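You operate a simulated robot arm through the tools that you are given. There is no shell and no other tool.

The job below is to be done with a simulated robot arm. You get a single attempt, and the scene is never put back.

TASK
Clear the gold die with the blue peg, then bolt it in the holder.
Fine: peg back in its rack, cradle upright; the gold and blue bolts tight. Set down upright: blue peg.

The check looks at the end state, three seconds after you hand in, the way a careful person would. Anything else that was tipped, shoved, dropped, spilled or broken makes it a failure.

THE ROBOT
A 7-joint arm with a two-finger parallel gripper, fixed in place. Base frame: the origin is at the foot of the arm, x ahead of it, y to its left, z up; the work surface is at about z = 0.9. Lengths are in m, angles in rad, forces in N, time in s.
Its first joint turns from -2.897 to 2.897 rad. Payload 4.4 kg.
The tool frame sits at the grasp point between the pads (the TCP): z along the fingers, y along the line on which they close. The tips reach 0.023 m beyond it. The gripper opens to 0.094 m. The fingers are 0.038 m wide and 0.01 m thick; the gripper's body (0.054 by 0.096 m) begins 0.039 m behind the TCP.
Orientation is that of the tool frame in the base frame, as a unit quaternion [x, y, z, w]. With the fingers straight down and closing along the base's y, the tool's x points along the base's -x, its y along +y and its z along -z.

THE INTERFACE
- The arm moves only by the tool drive_tool. Its argument "commands" is a list of rows, each a list of 7 numbers: the shift along the tool's x, y, z in m, then the turn, a rotation vector about the tool's x, y, z in rad, then the opening, from 0 (shut) to 1 (fully open). In form: [[dx, dy, dz, ax, ay, az, jaw], ...]. A call has 1 to 20 rows; each row shifts and turns the commanded pose from where the row before left it, along the tool's axes as they then stand. A row lasts 0.2 s, in which the tool goes at most 0.05 m and 0.15 rad; a call with a longer step from one row to the next is refused whole, and so is a gripper value outside its range. A pose out of reach is approached as far as the arm can. The call stops where the force on the tool passes 70 N (or 10 N more than at its start, if that is more) or the arm is blocked; 0.2 s more then pass. Each finger travels about 0.072 m/s and halts on what it meets, pressing with about 24 N; the grip force reading is that of the motor and also rises with nothing between the fingers. The clock runs only during rows and for 0.2 s after the last one: add rows that do not move to give the fingers time. It gives the time, the measured TCP pose, the force on the tool (base axes), the opening and the grip force at its end, in the units of the frame above (readings bear some noise), with the torque about the TCP (base axes, N m) and any sound that the robot's microphone picked up.
- Cameras (640 x 400 px; columns grow to the right, rows downward): "scene" is fixed at [0.2223, 0.644, 1.6562]; the picture's right is [-0.40, -0.92, 0.00], its down [-0.75, 0.33, -0.57] and it looks along [0.52, -0.23, -0.82] (base axes); focal length 261 px, centre (320, 200). "wrist" rides on the gripper at [0.086, 0.016, -0.074] in the tool frame; the picture's right is [-0.18, 0.98, 0.00], its down [-0.58, -0.11, -0.81] and it looks along [-0.79, -0.15, 0.59] (tool axes); focal length 243 px, centre (320, 200). There is no depth. A picture from a camera that has moved, and an enlarged one, comes with that camera's place and axes in the base frame and with its lens. The place of the scene camera against the robot may be out by one fixed shift of up to 0.025 m in any direction.
- get_image(camera): a new picture of that camera. It takes no simulated time.
- enlarge(camera, box): a new picture of the part [left, top, right, bottom] of that camera's present view, enlarged. It takes no simulated time.
- close_job(): hands the job in; it is judged then, once.

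Places have to be worked out from the pictures, the camera data and where the tool is seen. Open the gripper and draw the arm clear of the work before you hand the job in, unless the task says otherwise.

The tools are called as name(argument=value, ...) on one line, values as JSON. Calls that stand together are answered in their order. drive_tool: Moves the arm, as the interface text tells. Its arguments: {"type":"object","properties":{"commands":{"type":"array","items":{"type":"array","items":{"type":"number"}}}},"required":["commands"]} The other tools are called the same way: get_image (camera) takes a picture; enlarge (camera, box) takes an enlarged picture of a part of a camera's view; close_job () hands the job in.

At the start:

```text
t: 0.0
position: [0.5359, 0.465, 1.3918]
orientation: [0.0, 1.0, -0.001, 0.0]
ft_force: [0.4, -0.7, 1.0]
torque: [0.02, 0.02, 0.04]
gripper_width: 0.0941
grip_force: 0.0
```

scene: 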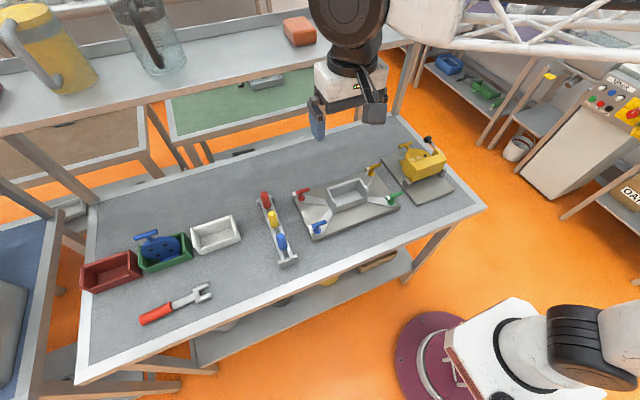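
wrist: 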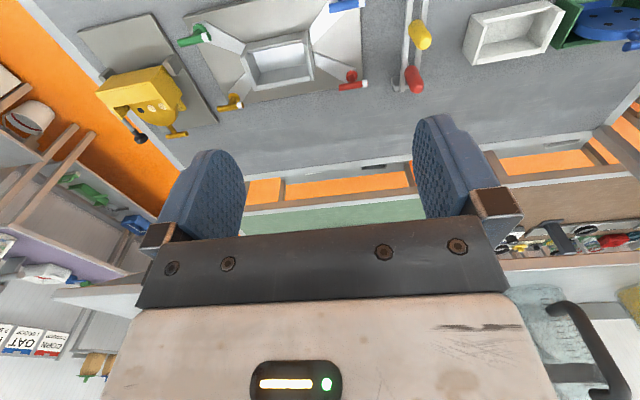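

I'll start by looking closely at the bench: the yellow die block, the holder with the four coloured bolts, and the rack of pegs. I'm enlarging the scene view in parts.

enlarge(camera="scene", box=[360, 110, 480, 220])

enlarge(camera="scene", box=[240, 150, 410, 270])

enlarge(camera="scene", box=[70, 190, 260, 340])

enlarge(camera="wrist", box=[60, 0, 380, 200])

```text
3.64 times, centred on (420, 165) of scene
camera zoom: at [0.2223, 0.644, 1.6562], right [-0.4, -0.92, 0.0], down [-0.75, 0.33, -0.57], along [0.52, -0.23, -0.82], focal length 949 px, centre (-44, 327)
```

zoom: 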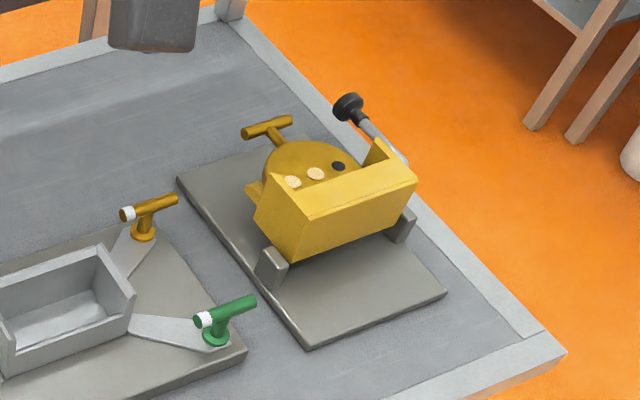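

```text
3.33 times, centred on (325, 210) of scene
camera zoom: at [0.2223, 0.644, 1.6562], right [-0.4, -0.92, 0.0], down [-0.75, 0.33, -0.57], along [0.52, -0.23, -0.82], focal length 870 px, centre (303, 167)
```

zoom: 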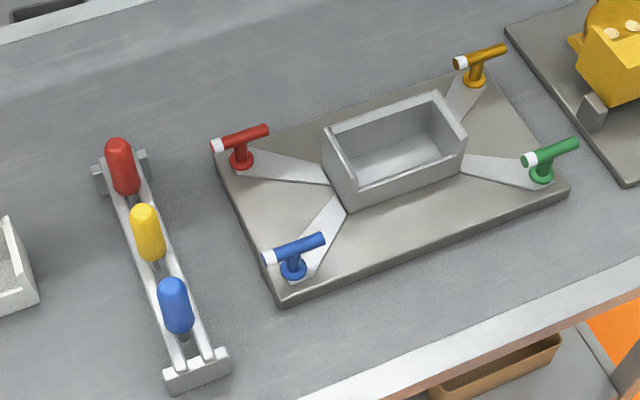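

```text
2.67 times, centred on (165, 265) of scene
camera zoom: at [0.2223, 0.644, 1.6562], right [-0.4, -0.92, 0.0], down [-0.75, 0.33, -0.57], along [0.52, -0.23, -0.82], focal length 696 px, centre (733, 27)
```

zoom: 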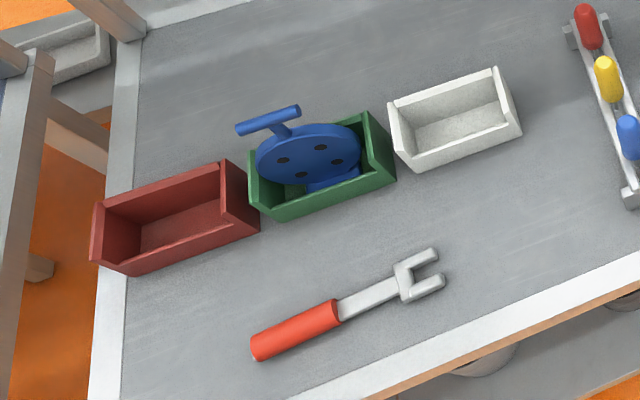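

```text
2.00 times, centred on (220, 100) of wrist
camera zoom: at [0.4509, 0.4809, 1.4681], right [0.18, 0.98, 0.0], down [0.58, -0.11, 0.81], along [0.79, -0.15, -0.59], focal length 485 px, centre (520, 400)
```

zoom: 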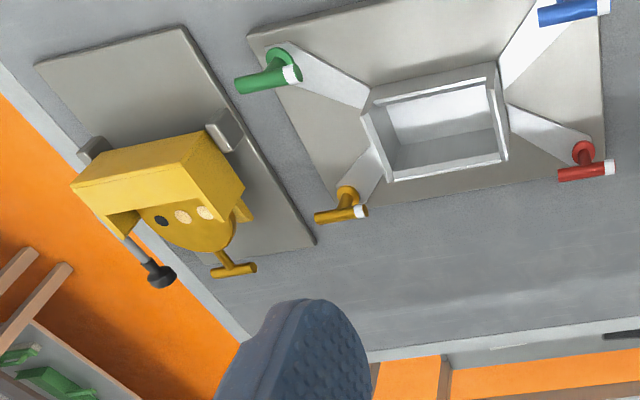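

The gold die seems to be a disc with a T-handle in the yellow cradle, with some holes plugged. The holder is the grey box with four T-headed bolts. I'll move the arm toward the robot side of the cradle to view it closer with the wrist camera.

drive_tool(commands=[[0.0186, -0.0315, 0.0092, 0, 0, 0, 1], [0.0186, -0.0315, 0.0092, 0, 0, 0, 1], [0.0186, -0.0315, 0.0092, 0, 0, 0, 1], [0.0186, -0.0315, 0.0092, 0, 0, 0, 1], [0.0186, -0.0315, 0.0092, 0, 0, 0, 1], [0.0186, -0.0315, 0.0092, 0, 0, 0, 1], [0.0186, -0.0315, 0.0092, 0, 0, 0, 1], [0.0186, -0.0315, 0.0092, 0, 0, 0, 1], [0.0186, -0.0315, 0.0092, 0, 0, 0, 1], [0.0186, -0.0315, 0.0092, 0, 0, 0, 1]])

get_image(camera="wrist")

get_image(camera="scene")

```text
t: 2.2
position: [0.3504, 0.1478, 1.3]
orientation: [-0.001, 1.0, -0.001, 0.0]
ft_force: [0.4, 0.7, -0.3]
torque: [0.05, -0.01, 0.01]
gripper_width: 0.094
grip_force: 0.0
```

```text
taken
camera wrist: at [0.2635, 0.1644, 1.3764], right [0.18, 0.98, 0.0], down [0.58, -0.11, 0.81], along [0.79, -0.15, -0.59], focal length 243 px, centre (320, 200)
```

wrist: 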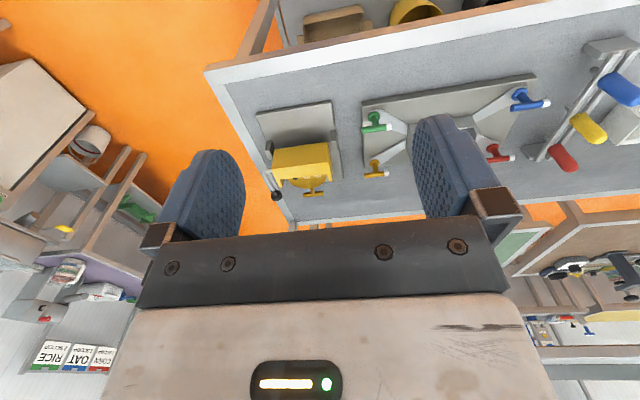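

```text
taken
```

scene: 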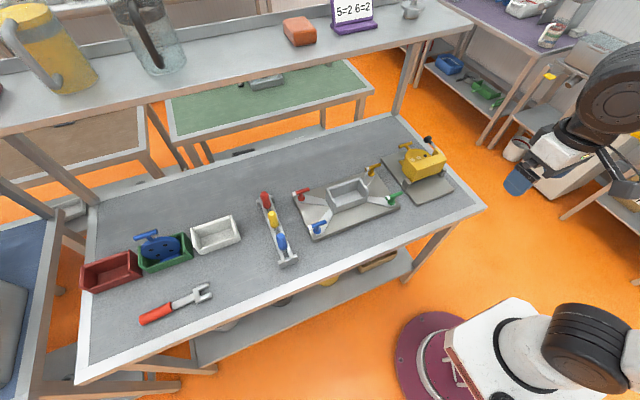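

The cradle is now seen from the robot side. I enlarge that area of the wrist view.

enlarge(camera="wrist", box=[245, 90, 405, 230])

enlarge(camera="scene", box=[370, 125, 470, 205])

```text
2.86 times, centred on (325, 160) of wrist
camera zoom: at [0.2635, 0.1644, 1.3764], right [0.18, 0.98, 0.0], down [0.58, -0.11, 0.81], along [0.79, -0.15, -0.59], focal length 693 px, centre (306, 314)
```

zoom: 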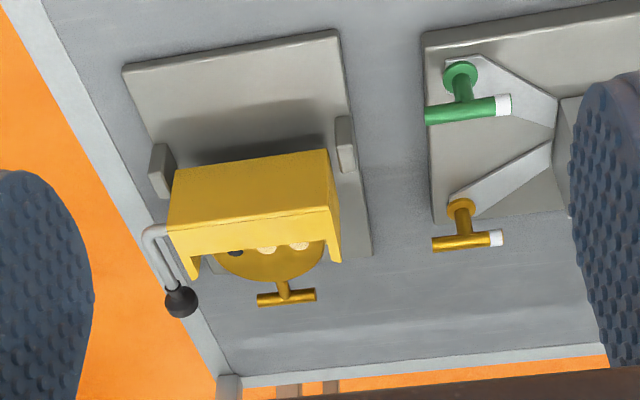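

```text
5.00 times, centred on (420, 165) of scene
camera zoom: at [0.2223, 0.644, 1.6562], right [-0.4, -0.92, 0.0], down [-0.75, 0.33, -0.57], along [0.52, -0.23, -0.82], focal length 1305 px, centre (-180, 375)
```

zoom: 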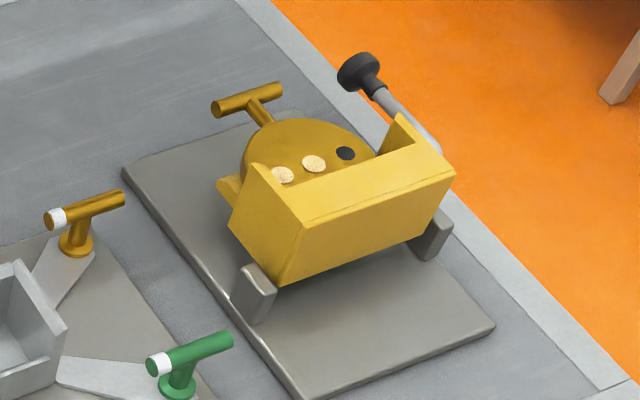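

The cradle appears to be tipped on an axle between two posts, with a black-knobbed lever on its −y side. I'll view it from the +y side next by moving over and turning the wrist a quarter turn.

drive_tool(commands=[[-0.03875, 0.02275, 0.01, 0, 0, 0, 1], [-0.03875, 0.02275, 0.01, 0, 0, 0, 1], [-0.03875, 0.02275, 0.01, 0, 0, 0, 1], [-0.03875, 0.02275, 0.01, 0, 0, 0, 1], [-0.03875, 0.02275, 0.01, 0, 0, 0, 1], [-0.03875, 0.02275, 0.01, 0, 0, 0, 1], [-0.03875, 0.02275, 0.01, 0, 0, 0, 1], [-0.03875, 0.02275, 0.01, 0, 0, 0, 1], [0, 0, 0, 0, 0, 0.1428, 1], [0, 0, 0, 0, 0, 0.1428, 1], [0, 0, 0, 0, 0, 0.1428, 1], [0, 0, 0, 0, 0, 0.1428, 1], [0, 0, 0, 0, 0, 0.1428, 1], [0, 0, 0, 0, 0, 0.1428, 1], [0, 0, 0, 0, 0, 0.1428, 1], [0, 0, 0, 0, 0, 0.1428, 1], [0, 0, 0, 0, 0, 0.1428, 1], [0, 0, 0, 0, 0, 0.1428, 1]])

get_image(camera="wrist")

```text
t: 6.0
position: [0.6611, 0.3318, 1.2196]
orientation: [0.654, 0.756, 0.0, 0.001]
ft_force: [1.3, 0.4, -0.1]
torque: [0.01, 0.0, 0.01]
gripper_width: 0.0938
grip_force: 0.0
```

```text
taken
camera wrist: at [0.6657, 0.4205, 1.2961], right [1.0, -0.04, 0.0], down [-0.03, -0.59, 0.81], along [-0.03, -0.81, -0.59], focal length 243 px, centre (320, 200)
```

wrist: 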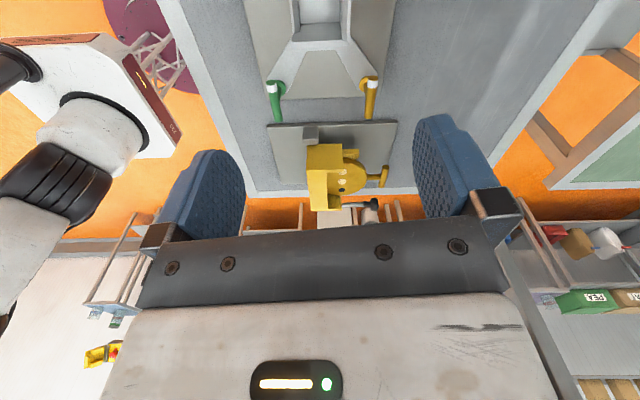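

The camera now looks along −y at the cradle. I enlarge both the cradle and the holder in this view.

enlarge(camera="wrist", box=[260, 110, 410, 220])

enlarge(camera="wrist", box=[230, 0, 420, 130])

```text
3.64 times, centred on (335, 165) of wrist
camera zoom: at [0.6657, 0.4205, 1.2961], right [1.0, -0.04, 0.0], down [-0.03, -0.59, 0.81], along [-0.03, -0.81, -0.59], focal length 882 px, centre (266, 327)
```

zoom: 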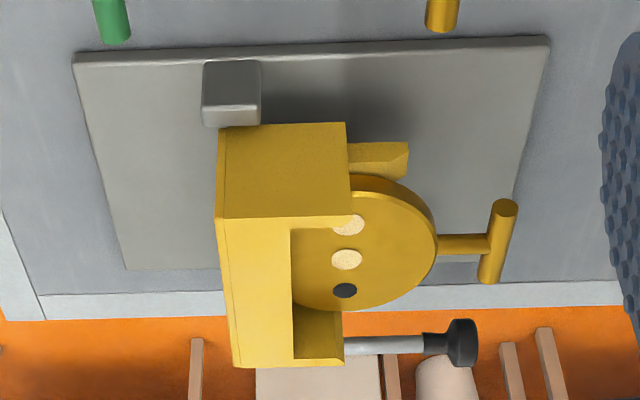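

```text
3.08 times, centred on (325, 65) of wrist
camera zoom: at [0.6657, 0.4205, 1.2961], right [1.0, -0.04, 0.0], down [-0.03, -0.59, 0.81], along [-0.03, -0.81, -0.59], focal length 746 px, centre (305, 615)
```

zoom: 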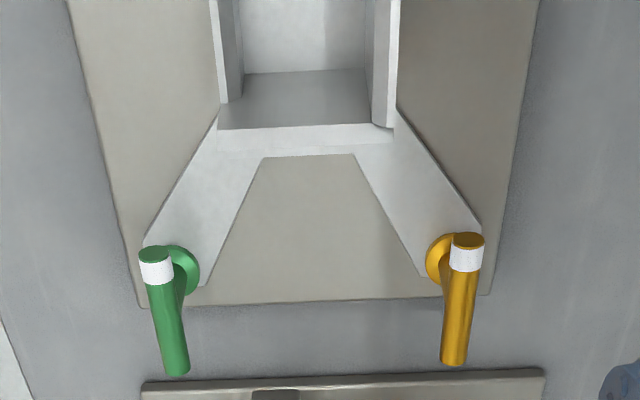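

The cradle box is lying on its back (open side toward +x), with the die flat inside and three holes showing: two plugged and one clear. I'll move over it and tilt the wrist so the camera looks straight down.

drive_tool(commands=[[0, 0, 0, 0, 0, 0.1428, 1], [-0.0467, 0.0033, 0, 0, 0, 0, 1], [-0.0467, 0.0033, 0, 0, 0, 0, 1], [-0.0467, 0.0033, 0, 0, 0, 0, 1], [-0.0467, 0.0033, 0, 0, 0, 0, 1], [-0.0467, 0.0033, 0, 0, 0, 0, 1], [-0.0467, 0.0033, 0, 0, 0, 0, 1], [0, 0, 0, 0, 0.133, 0, 1], [0, 0, 0, 0, 0.133, 0, 1], [0, 0, 0, 0, 0.133, 0, 1], [0, 0, 0, 0, 0.133, 0, 1], [0, 0, 0, 0, 0.133, 0, 1], [0, 0, 0, 0, 0.133, 0, 1], [0, 0, 0, 0, 0.133, 0, 1]])

get_image(camera="wrist")

```text
t: 9.0
position: [0.6811, 0.0518, 1.2219]
orientation: [0.631, 0.633, 0.317, -0.318]
ft_force: [0.3, 0.5, 0.6]
torque: [-0.01, 0.05, -0.04]
gripper_width: 0.0939
grip_force: 0.0
```

```text
taken
camera wrist: at [0.6982, 0.0436, 1.3365], right [0.98, -0.11, -0.15], down [-0.11, -0.99, 0.01], along [-0.15, 0.0, -0.99], focal length 243 px, centre (320, 200)
```

wrist: 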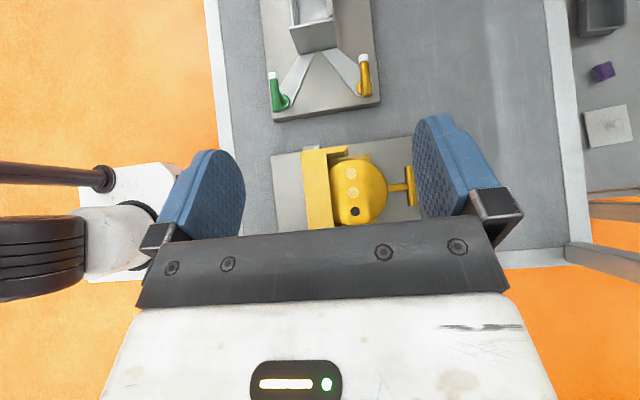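

Fingers hide the lower half of the view, so I shift the tool by −y and lower it a little to put the cradle in the clear upper half.

drive_tool(commands=[[-0.0413, 0, -0.0107, 0, 0, 0, 1], [-0.0413, 0, -0.0107, 0, 0, 0, 1], [-0.0413, 0, -0.0107, 0, 0, 0, 1]])

get_image(camera="wrist")

enlarge(camera="wrist", box=[240, 40, 420, 190])

```text
t: 9.8
position: [0.6799, -0.047, 1.1431]
orientation: [0.631, 0.632, 0.318, -0.318]
ft_force: [0.6, 0.3, 0.0]
torque: [-0.02, 0.01, -0.01]
gripper_width: 0.094
grip_force: 0.1
```

```text
taken
camera wrist: at [0.6977, -0.0561, 1.257], right [0.98, -0.11, -0.15], down [-0.11, -0.99, 0.01], along [-0.15, 0.0, -0.99], focal length 243 px, centre (320, 200)
```

wrist: 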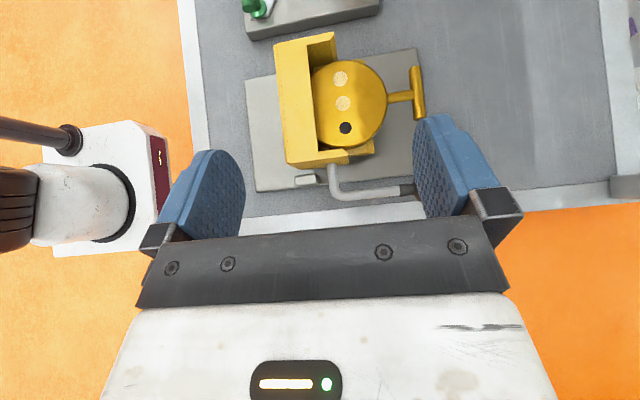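

```text
2.67 times, centred on (330, 115) of wrist
camera zoom: at [0.6977, -0.0561, 1.257], right [0.98, -0.11, -0.15], down [-0.11, -0.99, 0.01], along [-0.15, 0.0, -0.99], focal length 647 px, centre (293, 427)
```

zoom: 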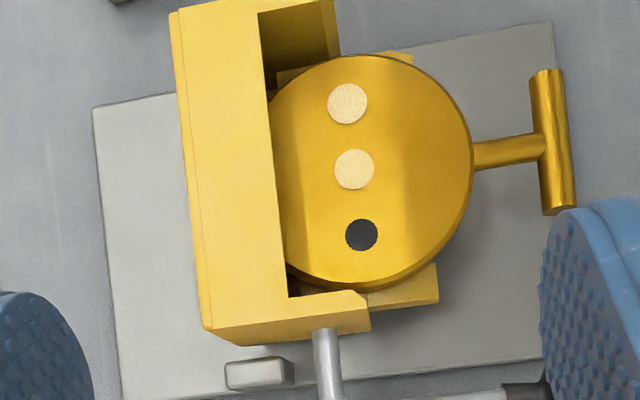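

I have a clear top view: three holes in a row across the die, the two nearer +y plugged, the −y one open, and the lever arm running along +x on the −y side. Next I move along +y to view the holder and bolts from above.

drive_tool(commands=[[0.026, 0, 0.0347, 0, 0, 0, 1], [0.026, 0, 0.0347, 0, 0, 0, 1], [0.026, 0, 0.0347, 0, 0, 0, 1], [0.026, 0, 0.0347, 0, 0, 0, 1], [0.026, 0, 0.0347, 0, 0, 0, 1], [0.026, 0, 0.0347, 0, 0, 0, 1]])

get_image(camera="wrist")

enlarge(camera="wrist", box=[220, 0, 460, 150])

```text
t: 11.2
position: [0.6813, 0.2101, 1.1419]
orientation: [0.632, 0.632, 0.317, -0.317]
ft_force: [-0.9, 0.5, 0.1]
torque: [-0.02, 0.0, 0.0]
gripper_width: 0.0941
grip_force: 0.1
```

```text
taken
camera wrist: at [0.6978, 0.2023, 1.2564], right [0.98, -0.11, -0.15], down [-0.11, -0.99, 0.02], along [-0.15, 0.0, -0.99], focal length 243 px, centre (320, 200)
```

wrist: 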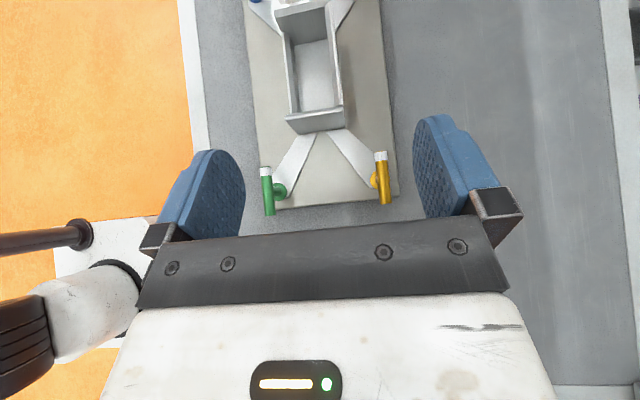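

```text
2.67 times, centred on (340, 75) of wrist
camera zoom: at [0.6978, 0.2023, 1.2564], right [0.98, -0.11, -0.15], down [-0.11, -0.99, 0.02], along [-0.15, 0.0, -0.99], focal length 647 px, centre (267, 533)
```

zoom: 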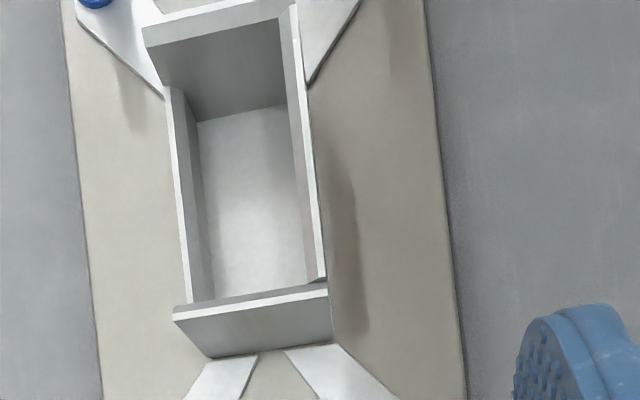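

The holder box and its bolts are visible. Now I go further along +y to view the peg rack.

drive_tool(commands=[[0.026, 0, 0.0347, 0, 0, 0, 1], [0.026, 0, 0.0347, 0, 0, 0, 1], [0.026, 0, 0.0347, 0, 0, 0, 1], [0.026, 0, 0.0347, 0, 0, 0, 1], [0.013, 0, 0.017, 0, 0, 0, 1]])

get_image(camera="wrist")

enlarge(camera="wrist", box=[180, 0, 420, 150])

```text
t: 12.4
position: [0.68, 0.4097, 1.144]
orientation: [0.631, 0.633, 0.317, -0.318]
ft_force: [0.2, -0.6, 0.9]
torque: [0.0, 0.01, -0.03]
gripper_width: 0.0939
grip_force: 0.0
```

```text
taken
camera wrist: at [0.698, 0.4015, 1.2587], right [0.98, -0.11, -0.15], down [-0.11, -0.99, 0.01], along [-0.15, 0.0, -0.99], focal length 243 px, centre (320, 200)
```

wrist: 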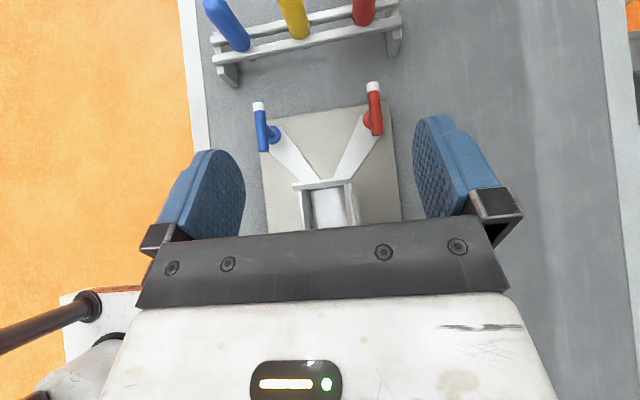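

```text
2.67 times, centred on (300, 75) of wrist
camera zoom: at [0.698, 0.4015, 1.2587], right [0.98, -0.11, -0.15], down [-0.11, -0.99, 0.01], along [-0.15, 0.0, -0.99], focal length 647 px, centre (373, 533)
```

zoom: 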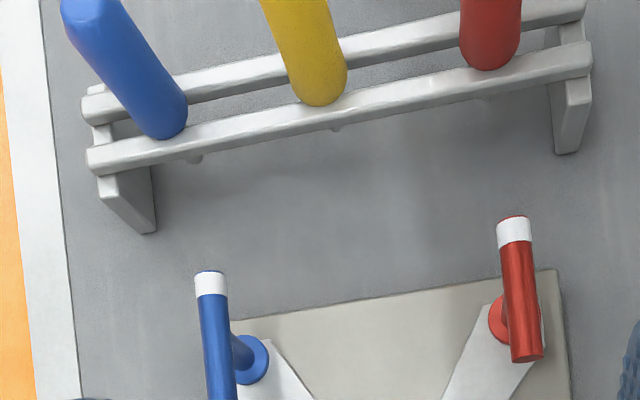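

The pegs stand upright between two rails, with handles resting on them and shafts below. I'll bring the tool back to vertical, closing along y, then back off toward the robot for a side view of the rack.

drive_tool(commands=[[0, 0, 0, 0, -0.133, 0, 1], [0, 0, 0, 0, -0.133, 0, 1], [0, 0, 0, 0, -0.133, 0, 1], [0, 0, 0, 0, -0.133, 0, 1], [0, 0, 0, 0, -0.133, 0, 1], [0, 0, 0, 0, -0.133, 0, 1], [0, 0, 0, 0, -0.133, 0, 1], [0, 0, 0, 0, 0, -0.1428, 1], [0, 0, 0, 0, 0, -0.1428, 1], [0, 0, 0, 0, 0, -0.1428, 1], [0, 0, 0, 0, 0, -0.1428, 1], [0, 0, 0, 0, 0, -0.1428, 1], [0, 0, 0, 0, 0, -0.1428, 1], [0, 0, 0, 0, 0, -0.1428, 1], [0, 0, 0, 0, 0, -0.1428, 1], [0, 0, 0, 0, 0, -0.1428, 1], [0, 0, 0, 0, 0, -0.1428, 1], [0, 0, 0, 0, 0, -0.1428, 1]])

drive_tool(commands=[[0.03, 0.025, 0, 0, 0, 0, 1], [0.03, 0.025, 0, 0, 0, 0, 1], [0.03, 0.025, 0, 0, 0, 0, 1], [0.03, 0.025, 0, 0, 0, 0, 1], [0.03, 0.025, 0, 0, 0, 0, 1], [0.03, 0.025, 0, 0, 0, 0, 1], [0.03, 0.025, 0, 0, 0, 0, 1], [0.03, 0.025, 0, 0, 0, 0, 1], [0.03, 0.025, 0, 0, 0, 0, 1]])

get_image(camera="wrist")

```text
t: 16.2
position: [0.68, 0.4076, 1.1414]
orientation: [-0.001, 1.0, 0.0, 0.0]
ft_force: [-0.6, 0.6, -0.5]
torque: [-0.01, 0.0, 0.01]
gripper_width: 0.094
grip_force: 0.1
```

```text
t: 18.2
position: [0.409, 0.6309, 1.1423]
orientation: [0.0, 1.0, -0.001, 0.0]
ft_force: [-0.8, 0.2, 0.7]
torque: [-0.01, -0.03, -0.02]
gripper_width: 0.0941
grip_force: 0.0
```

```text
taken
camera wrist: at [0.3242, 0.6477, 1.2177], right [0.18, 0.98, 0.0], down [0.58, -0.11, 0.81], along [0.79, -0.15, -0.59], focal length 243 px, centre (320, 200)
```

wrist: 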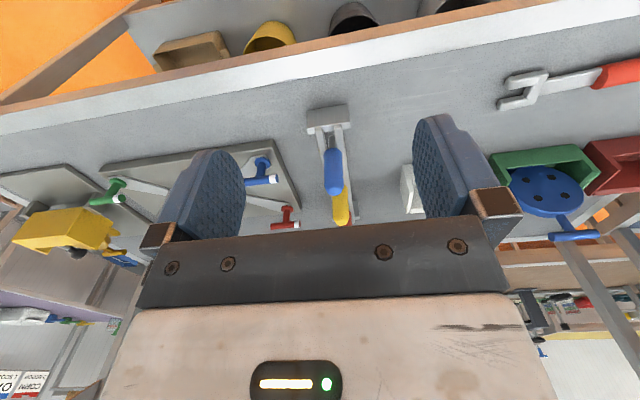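

The rack runs along x with the blue peg nearest the robot. I move to its +y side and turn to look along −y for a side view of the peg and its shaft.

drive_tool(commands=[[-0.022, 0.034, 0, 0, 0, 0, 1], [-0.022, 0.034, 0, 0, 0, 0, 1], [-0.022, 0.034, 0, 0, 0, 0, 1], [-0.022, 0.034, 0, 0, 0, 0, 1], [-0.022, 0.034, 0, 0, 0, 0, 1], [0, 0, 0, 0, 0, 0.1428, 1], [0, 0, 0, 0, 0, 0.1428, 1], [0, 0, 0, 0, 0, 0.1428, 1], [0, 0, 0, 0, 0, 0.1428, 1], [0, 0, 0, 0, 0, 0.1428, 1], [0, 0, 0, 0, 0, 0.1428, 1], [0, 0, 0, 0, 0, 0.1428, 1], [0, 0, 0, 0, 0, 0.1428, 1], [0, 0, 0, 0, 0, 0.1428, 1], [0, 0, 0, 0, 0, 0.1428, 1], [0, 0, 0, 0, 0, 0.1428, 1], [0, 0, 0.037, 0, 0, 0, 1], [0, 0, 0.037, 0, 0, 0, 1], [0, 0, 0.037, 0, 0, 0, 1]])

get_image(camera="wrist")

enlarge(camera="wrist", box=[240, 40, 440, 200])

```text
t: 22.2
position: [0.5216, 0.8014, 1.0316]
orientation: [0.708, 0.707, 0.001, -0.001]
ft_force: [0.9, 0.7, 1.3]
torque: [0.01, -0.02, 0.01]
gripper_width: 0.0939
grip_force: 0.1
```

```text
taken
camera wrist: at [0.5375, 0.8887, 1.1075], right [0.98, -0.18, 0.0], down [-0.11, -0.58, 0.81], along [-0.15, -0.79, -0.59], focal length 243 px, centre (320, 200)
```

wrist: 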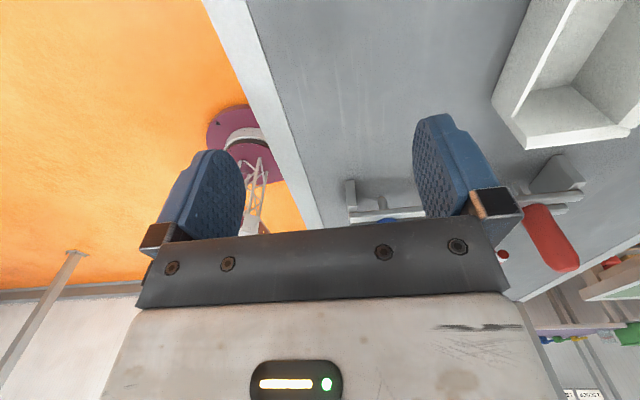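

```text
2.50 times, centred on (340, 120) of wrist
camera zoom: at [0.5375, 0.8887, 1.1075], right [0.98, -0.18, 0.0], down [-0.11, -0.58, 0.81], along [-0.15, -0.79, -0.59], focal length 606 px, centre (270, 400)
```

zoom: 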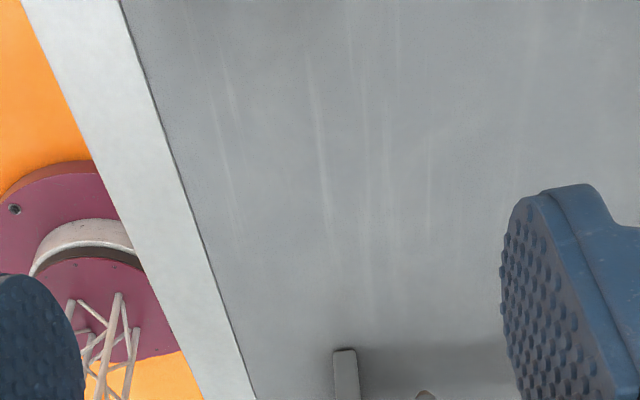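

The rack is hidden behind the gripper from here, so I tilt the camera up toward horizontal by turning about the tool's y axis.

drive_tool(commands=[[0, 0, 0, 0, -0.12, 0, 1], [0, 0, 0, 0, -0.12, 0, 1], [0, 0, 0, 0, -0.12, 0, 1], [0, 0, 0, 0, -0.12, 0, 1]])

get_image(camera="wrist")

enlarge(camera="wrist", box=[240, 60, 440, 220])

```text
t: 23.2
position: [0.5193, 0.8025, 1.0312]
orientation: [0.687, 0.686, -0.17, 0.168]
ft_force: [-0.1, 1.5, 1.6]
torque: [0.0, 0.01, 0.03]
gripper_width: 0.094
grip_force: 0.0
```

```text
taken
camera wrist: at [0.5372, 0.9134, 1.0583], right [0.98, -0.16, 0.09], down [-0.11, -0.14, 0.98], along [-0.15, -0.98, -0.16], focal length 243 px, centre (320, 200)
```

wrist: 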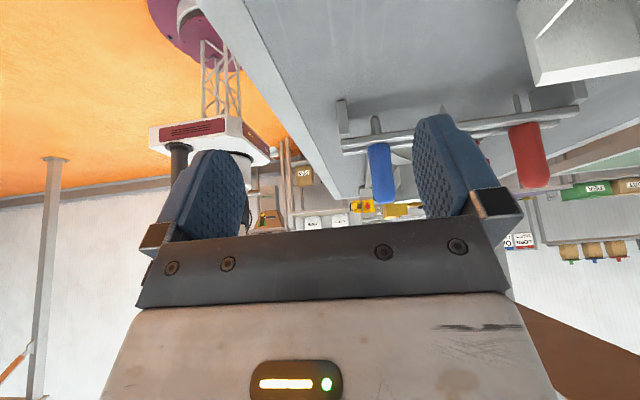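

```text
2.50 times, centred on (340, 140) of wrist
camera zoom: at [0.5372, 0.9134, 1.0583], right [0.98, -0.16, 0.09], down [-0.11, -0.14, 0.98], along [-0.15, -0.98, -0.16], focal length 606 px, centre (270, 350)
```

zoom: 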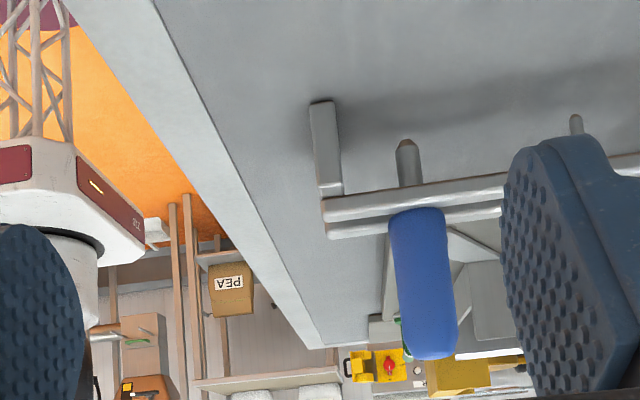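

I now have a good side view: blue handle from about z=0.95 to 1.02, shaft tip near 0.914, peg at about (0.568, 0.62). I'll turn the tool vertical again, closing along y, and raise it.

drive_tool(commands=[[0, 0, 0, 0, 0.12, 0, 1], [0, 0, 0, 0, 0.12, 0, 1], [0, 0, 0, 0, 0.12, 0, 1], [0, 0, 0, 0, 0.12, 0, 1], [0, 0, -0.045, 0, 0, 0, 1], [0, 0, -0.045, 0, 0, 0, 1], [0, 0, 0, 0, 0, -0.1428, 1], [0, 0, 0, 0, 0, -0.1428, 1], [0, 0, 0, 0, 0, -0.1428, 1], [0, 0, 0, 0, 0, -0.1428, 1], [0, 0, 0, 0, 0, -0.1428, 1], [0, 0, 0, 0, 0, -0.1428, 1], [0, 0, 0, 0, 0, -0.1428, 1], [0, 0, 0, 0, 0, -0.1428, 1], [0, 0, 0, 0, 0, -0.1428, 1], [0, 0, 0, 0, 0, -0.1428, 1], [0, 0, 0, 0, 0, -0.1428, 1]])

```text
t: 26.8
position: [0.5209, 0.802, 1.1209]
orientation: [-0.001, 1.0, 0.0, 0.0]
ft_force: [-0.2, 0.2, 0.5]
torque: [-0.03, 0.02, -0.01]
gripper_width: 0.0939
grip_force: 0.2
```

Now I move directly above the blue peg at safe height and check alignment from the wrist camera.

drive_tool(commands=[[-0.0118, -0.0455, 0, 0, 0, 0, 1], [-0.0118, -0.0455, 0, 0, 0, 0, 1], [-0.0118, -0.0455, 0, 0, 0, 0, 1], [-0.0118, -0.0455, 0, 0, 0, 0, 1], [0, 0, 0, 0, 0, 0, 1]])

get_image(camera="wrist")

get_image(camera="scene")

```text
t: 28.0
position: [0.5683, 0.6234, 1.1217]
orientation: [0.0, 1.0, 0.0, 0.0]
ft_force: [-0.7, -0.6, -0.2]
torque: [-0.01, 0.01, 0.0]
gripper_width: 0.0942
grip_force: 0.1
```

```text
taken
camera wrist: at [0.4821, 0.6402, 1.1974], right [0.18, 0.98, 0.0], down [0.58, -0.11, 0.81], along [0.79, -0.15, -0.59], focal length 243 px, centre (320, 200)
```

wrist: 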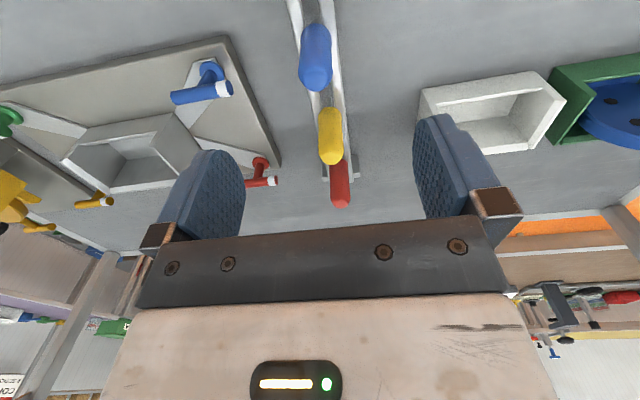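

```text
taken
```

scene: 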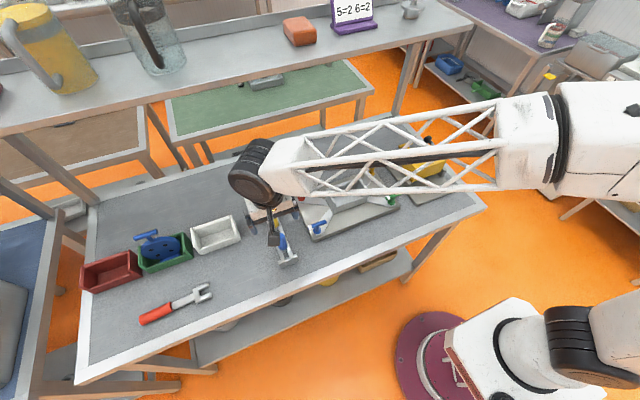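

The blue peg is nearly centred below the tool. I enlarge to measure the remaining offset.

enlarge(camera="wrist", box=[260, 0, 380, 100])

```text
4.00 times, centred on (320, 50) of wrist
camera zoom: at [0.4821, 0.6402, 1.1974], right [0.18, 0.98, 0.0], down [0.58, -0.11, 0.81], along [0.79, -0.15, -0.59], focal length 970 px, centre (320, 800)
```

zoom: 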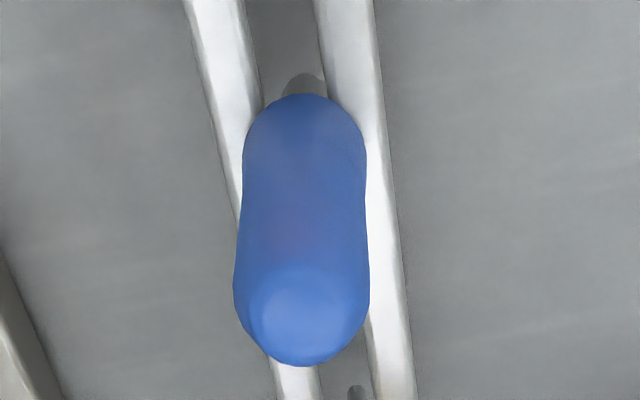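

Handle axis is at about (0.569, 0.620). I shift −3 mm in y and descend so the pads straddle the handle with the tips just above the rails (TCP z≈0.987).

drive_tool(commands=[[0, -0.0034, 0.03, 0, 0, 0, 1], [0, 0, 0.035, 0, 0, 0, 1], [0, 0, 0.035, 0, 0, 0, 1], [0, 0, 0.02, 0, 0, 0, 1], [0, 0, 0.0147, 0, 0, 0, 1], [0, 0, 0, 0, 0, 0, 1]])

get_image(camera="wrist")

enlarge(camera="scene", box=[240, 190, 330, 270])

```text
t: 29.4
position: [0.5667, 0.6178, 0.9862]
orientation: [0.001, 1.0, 0.0, -0.001]
ft_force: [-0.1, 0.5, -1.1]
torque: [0.03, 0.01, -0.03]
gripper_width: 0.094
grip_force: 0.0
```

```text
taken
camera wrist: at [0.4805, 0.6339, 1.0618], right [0.18, 0.98, 0.0], down [0.58, -0.11, 0.81], along [0.79, -0.15, -0.59], focal length 243 px, centre (320, 200)
```

wrist: 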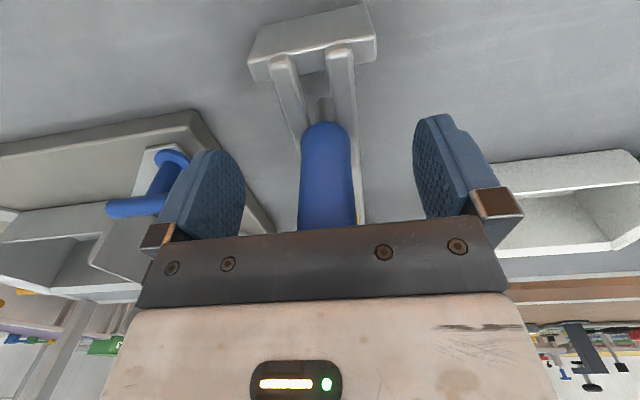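

```text
5.00 times, centred on (285, 230) of scene
camera zoom: at [0.2223, 0.644, 1.6562], right [-0.4, -0.92, 0.0], down [-0.75, 0.33, -0.57], along [0.52, -0.23, -0.82], focal length 1305 px, centre (495, 50)
```

zoom: 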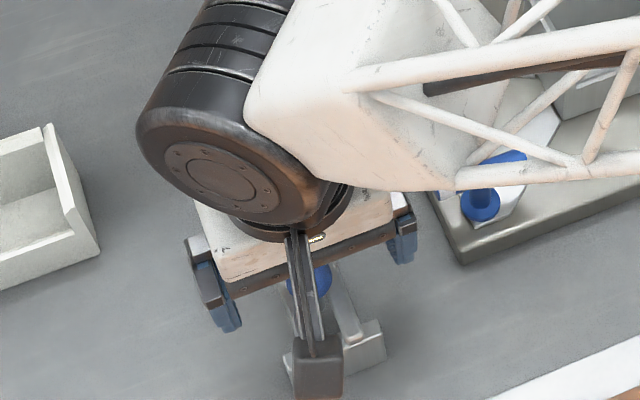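

The peg appears about 3 mm toward +y of the tool axis, so I centre on it, then close the gripper.

drive_tool(commands=[[0, 0.003, 0, 0, 0, 0, 1], [0, 0, 0, 0, 0, 0, 0.6], [0, 0, 0, 0, 0, 0, 0.3], [0, 0, 0, 0, 0, 0, 0], [0, 0, 0, 0, 0, 0, 0], [0, 0, 0, 0, 0, 0, 0], [0, 0, 0, 0, 0, 0, 0]])

get_image(camera="wrist")

```text
t: 31.0
position: [0.5666, 0.6202, 0.9869]
orientation: [0.001, 1.0, 0.0, 0.001]
ft_force: [-0.4, -0.6, -0.5]
torque: [0.01, -0.02, 0.02]
gripper_width: 0.0261
grip_force: 24.0
```

```text
taken
camera wrist: at [0.4814, 0.636, 1.0618], right [0.18, 0.98, 0.0], down [0.58, -0.11, 0.81], along [0.79, -0.15, -0.59], focal length 243 px, centre (320, 200)
```

wrist: 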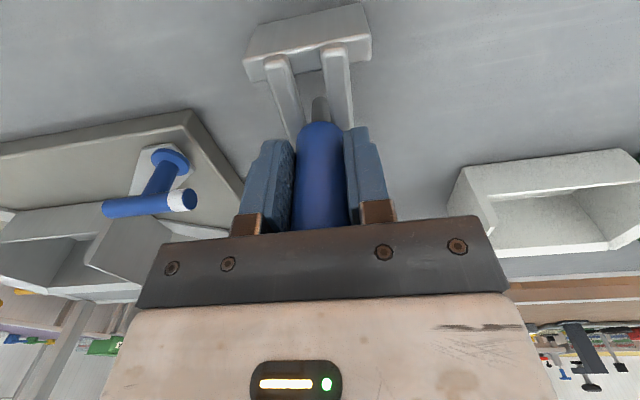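

Peg is gripped (26 mm, 24 N). I note the place for return (TCP 0.5666, 0.6202, 0.987) and lift straight up.

drive_tool(commands=[[0, 0, -0.02, 0, 0, 0, 0], [0, 0, -0.03, 0, 0, 0, 0], [0, 0, -0.035, 0, 0, 0, 0], [0, 0, -0.04, 0, 0, 0, 0], [0, 0, -0.04, 0, 0, 0, 0], [0, 0, 0, 0, 0, 0, 0]])

get_image(camera="wrist")

enlarge(camera="scene", box=[220, 170, 340, 270])

```text
t: 32.4
position: [0.5697, 0.6174, 1.1516]
orientation: [-0.001, 1.0, 0.0, 0.0]
ft_force: [-0.6, 0.4, -0.5]
torque: [0.01, -0.01, 0.01]
gripper_width: 0.0261
grip_force: 24.2
```

```text
taken
camera wrist: at [0.4838, 0.6338, 1.2284], right [0.18, 0.98, 0.0], down [0.58, -0.11, 0.81], along [0.79, -0.15, -0.59], focal length 243 px, centre (320, 200)
```

wrist: 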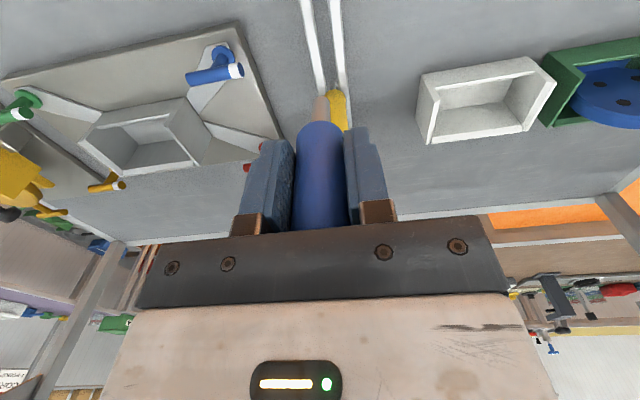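

```text
4.00 times, centred on (280, 220) of scene
camera zoom: at [0.2223, 0.644, 1.6562], right [-0.4, -0.92, 0.0], down [-0.75, 0.33, -0.57], along [0.52, -0.23, -0.82], focal length 1044 px, centre (480, 120)
```

zoom: 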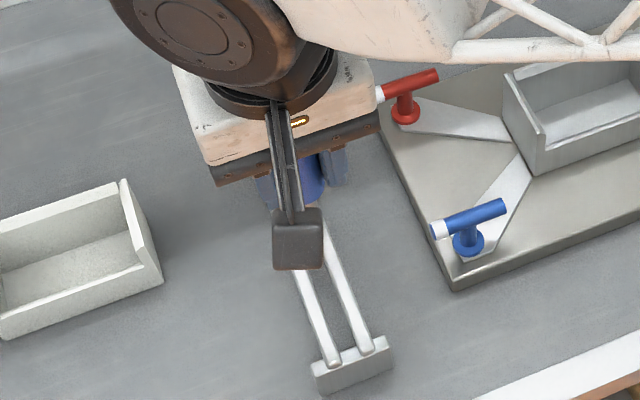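

The peg is firmly held. Enlarging for the peg's tip, then I carry it at this height to above the die's holes.

enlarge(camera="wrist", box=[260, 60, 380, 160])

drive_tool(commands=[[-0.00962, -0.0436, 0, 0, 0, 0, 0], [-0.00962, -0.0436, 0, 0, 0, 0, 0], [-0.00962, -0.0436, 0, 0, 0, 0, 0], [-0.00962, -0.0436, 0, 0, 0, 0, 0], [-0.00962, -0.0436, 0, 0, 0, 0, 0], [-0.00962, -0.0436, 0, 0, 0, 0, 0], [-0.00962, -0.0436, 0, 0, 0, 0, 0], [-0.00962, -0.0436, 0, 0, 0, 0, 0], [-0.00962, -0.0436, 0, 0, 0, 0, 0], [-0.00962, -0.0436, 0, 0, 0, 0, 0], [-0.00962, -0.0436, 0, 0, 0, 0, 0], [-0.00962, -0.0436, 0, 0, 0, 0, 0], [-0.00962, -0.0436, 0, 0, 0, 0, 0], [0, 0, 0, 0, 0, 0, 0]])

get_image(camera="wrist")

enlarge(camera="wrist", box=[240, 20, 400, 150])

```text
4.00 times, centred on (320, 110) of wrist
camera zoom: at [0.4838, 0.6338, 1.2284], right [0.18, 0.98, 0.0], down [0.58, -0.11, 0.81], along [0.79, -0.15, -0.59], focal length 970 px, centre (320, 560)
```

zoom: 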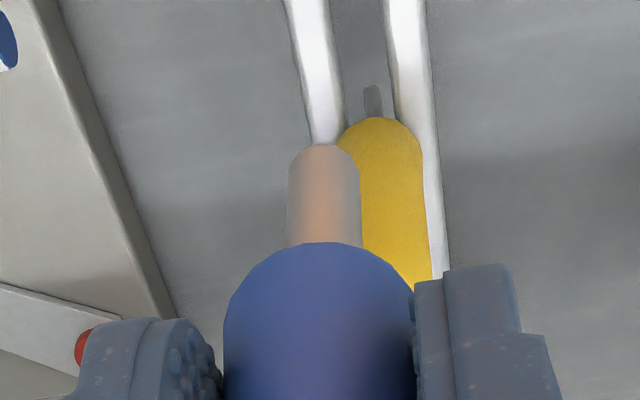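

```text
t: 35.4
position: [0.6938, 0.0539, 1.1517]
orientation: [-0.001, 1.0, 0.0, 0.0]
ft_force: [-0.1, -0.8, -0.6]
torque: [0.02, -0.03, 0.0]
gripper_width: 0.0258
grip_force: 24.3
```

```text
taken
camera wrist: at [0.6085, 0.0694, 1.2286], right [0.18, 0.98, 0.0], down [0.58, -0.11, 0.81], along [0.79, -0.15, -0.59], focal length 243 px, centre (320, 200)
```

wrist: 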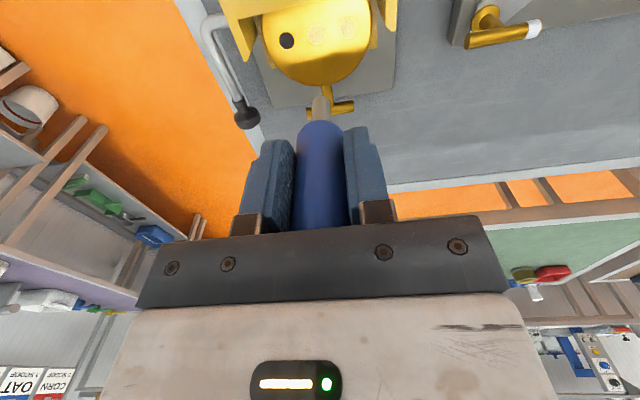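

```text
3.08 times, centred on (320, 85) of wrist
camera zoom: at [0.6085, 0.0694, 1.2286], right [0.18, 0.98, 0.0], down [0.58, -0.11, 0.81], along [0.79, -0.15, -0.59], focal length 746 px, centre (320, 554)
```

zoom: 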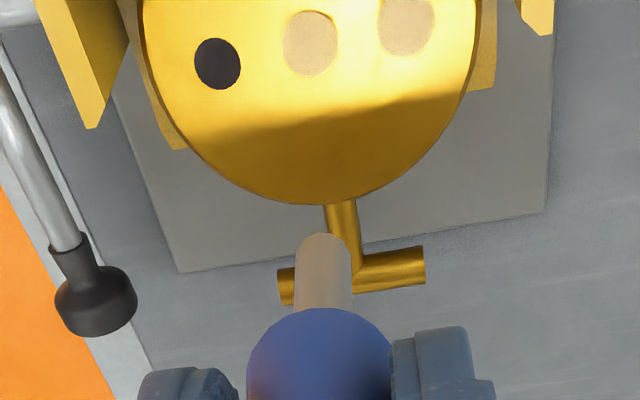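

The peg tip sits on the tool axis about 73 mm below the TCP. The middle plug is about (−1.7, −3) mm from it in x/y, so I correct and lower to roughly 12 mm above the die for a check.

drive_tool(commands=[[0.0017, -0.003, 0.03, 0, 0, 0, 0], [0, 0, 0.03, 0, 0, 0, 0], [0, 0, 0.026, 0, 0, 0, 0], [0, 0, 0, 0, 0, 0, 0]])

get_image(camera="wrist")

enlarge(camera="wrist", box=[260, 30, 380, 130])

enlarge(camera="scene", box=[370, 110, 470, 210])

```text
t: 36.4
position: [0.6912, 0.0486, 1.0632]
orientation: [0.0, 1.0, 0.0, 0.001]
ft_force: [-0.5, 0.0, -0.2]
torque: [0.0, -0.01, -0.01]
gripper_width: 0.0261
grip_force: 24.4
```

```text
taken
camera wrist: at [0.6066, 0.0652, 1.1398], right [0.18, 0.98, 0.0], down [0.58, -0.11, 0.81], along [0.79, -0.15, -0.59], focal length 243 px, centre (320, 200)
```

wrist: 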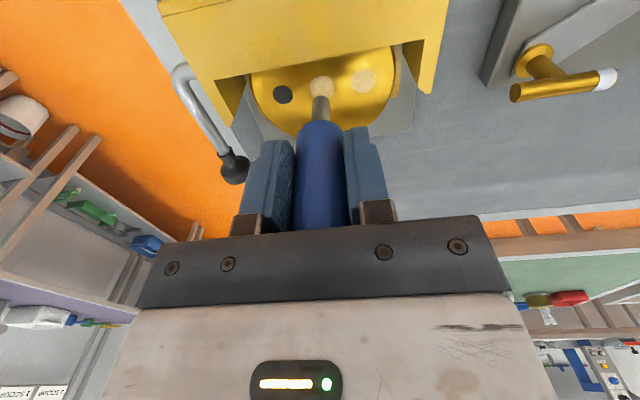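

```text
4.00 times, centred on (320, 80) of wrist
camera zoom: at [0.6066, 0.0652, 1.1398], right [0.18, 0.98, 0.0], down [0.58, -0.11, 0.81], along [0.79, -0.15, -0.59], focal length 970 px, centre (320, 680)
```

zoom: 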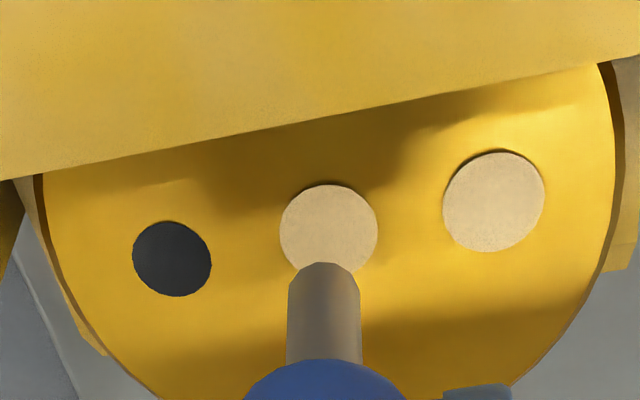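

```text
4.00 times, centred on (420, 160) of scene
camera zoom: at [0.2223, 0.644, 1.6562], right [-0.4, -0.92, 0.0], down [-0.75, 0.33, -0.57], along [0.52, -0.23, -0.82], focal length 1044 px, centre (-80, 360)
```

zoom: 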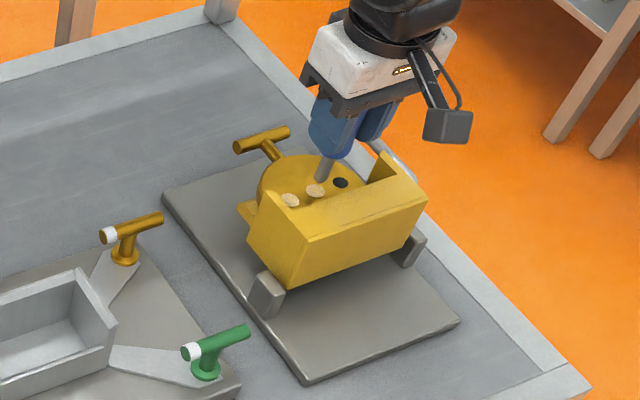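

The tip is about 17 mm above the middle plug and nearly in line; the plug is ~1 mm further in +y. I nudge and descend another 12 mm, then check again.

drive_tool(commands=[[0, 0.0008, 0.006, 0, 0, 0, 0], [0, 0, 0.006, 0, 0, 0, 0], [0, 0, 0, 0, 0, 0, 0]])

enlarge(camera="wrist", box=[260, 30, 380, 130])

enlarge(camera="scene", box=[390, 140, 440, 180])

```text
t: 37.2
position: [0.6919, 0.0502, 1.0538]
orientation: [0.0, 1.0, 0.0, 0.0]
ft_force: [-1.5, -2.8, 8.2]
torque: [-0.23, 0.07, 0.02]
gripper_width: 0.026
grip_force: 24.5
```

```text
4.00 times, centred on (320, 80) of wrist
camera zoom: at [0.6064, 0.0663, 1.1286], right [0.18, 0.98, 0.0], down [0.58, -0.11, 0.81], along [0.79, -0.15, -0.59], focal length 970 px, centre (320, 680)
```

zoom: 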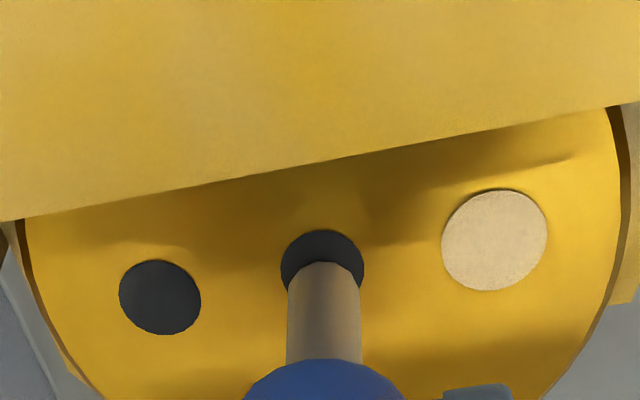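

```text
10.00 times, centred on (415, 160) of scene
camera zoom: at [0.2223, 0.644, 1.6562], right [-0.4, -0.92, 0.0], down [-0.75, 0.33, -0.57], along [0.52, -0.23, -0.82], focal length 2610 px, centre (-630, 600)
```

zoom: 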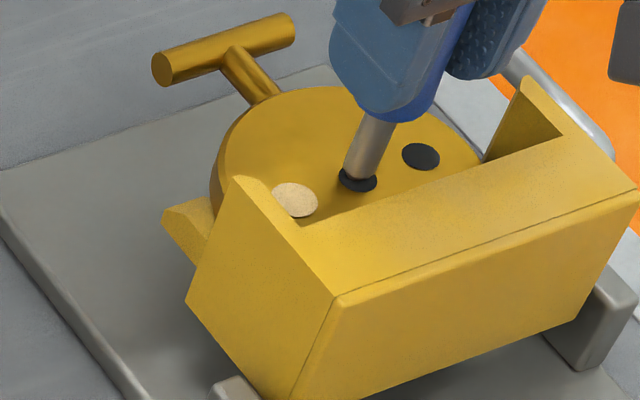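

The middle plug popped clear on contact (hole now dark, 8 N felt). I raise 15 mm and step +27.8 mm in y to the remaining plug.

drive_tool(commands=[[0, 0, -0.015, 0, 0, 0, 0], [0.001, 0.0278, 0, 0, 0, 0, 0], [0, 0, 0, 0, 0, 0, 0]])

enlarge(camera="wrist", box=[260, 30, 380, 130])

enlarge(camera="scene", box=[390, 130, 450, 180])

```text
t: 38.0
position: [0.6903, 0.0757, 1.0692]
orientation: [0.0, 1.0, -0.001, 0.0]
ft_force: [0.0, 0.2, -0.7]
torque: [0.0, -0.01, 0.0]
gripper_width: 0.026
grip_force: 23.4
```

```text
4.00 times, centred on (320, 80) of wrist
camera zoom: at [0.6047, 0.0929, 1.1442], right [0.18, 0.98, 0.0], down [0.58, -0.11, 0.81], along [0.79, -0.15, -0.59], focal length 970 px, centre (320, 680)
```

zoom: 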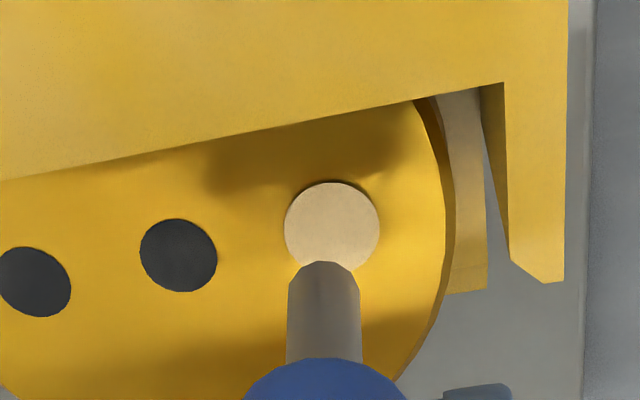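

```text
8.00 times, centred on (420, 155) of scene
camera zoom: at [0.2223, 0.644, 1.6562], right [-0.4, -0.92, 0.0], down [-0.75, 0.33, -0.57], along [0.52, -0.23, -0.82], focal length 2088 px, centre (-480, 560)
```

zoom: 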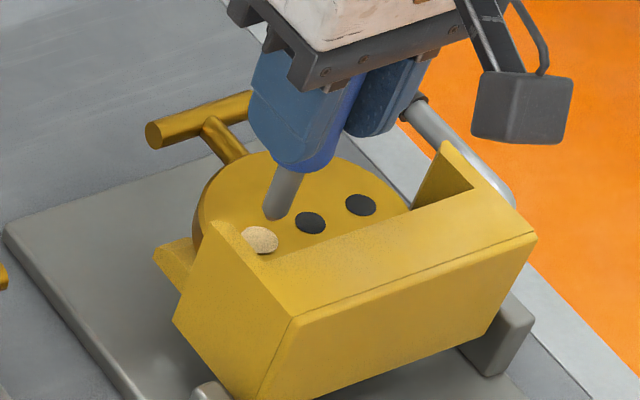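

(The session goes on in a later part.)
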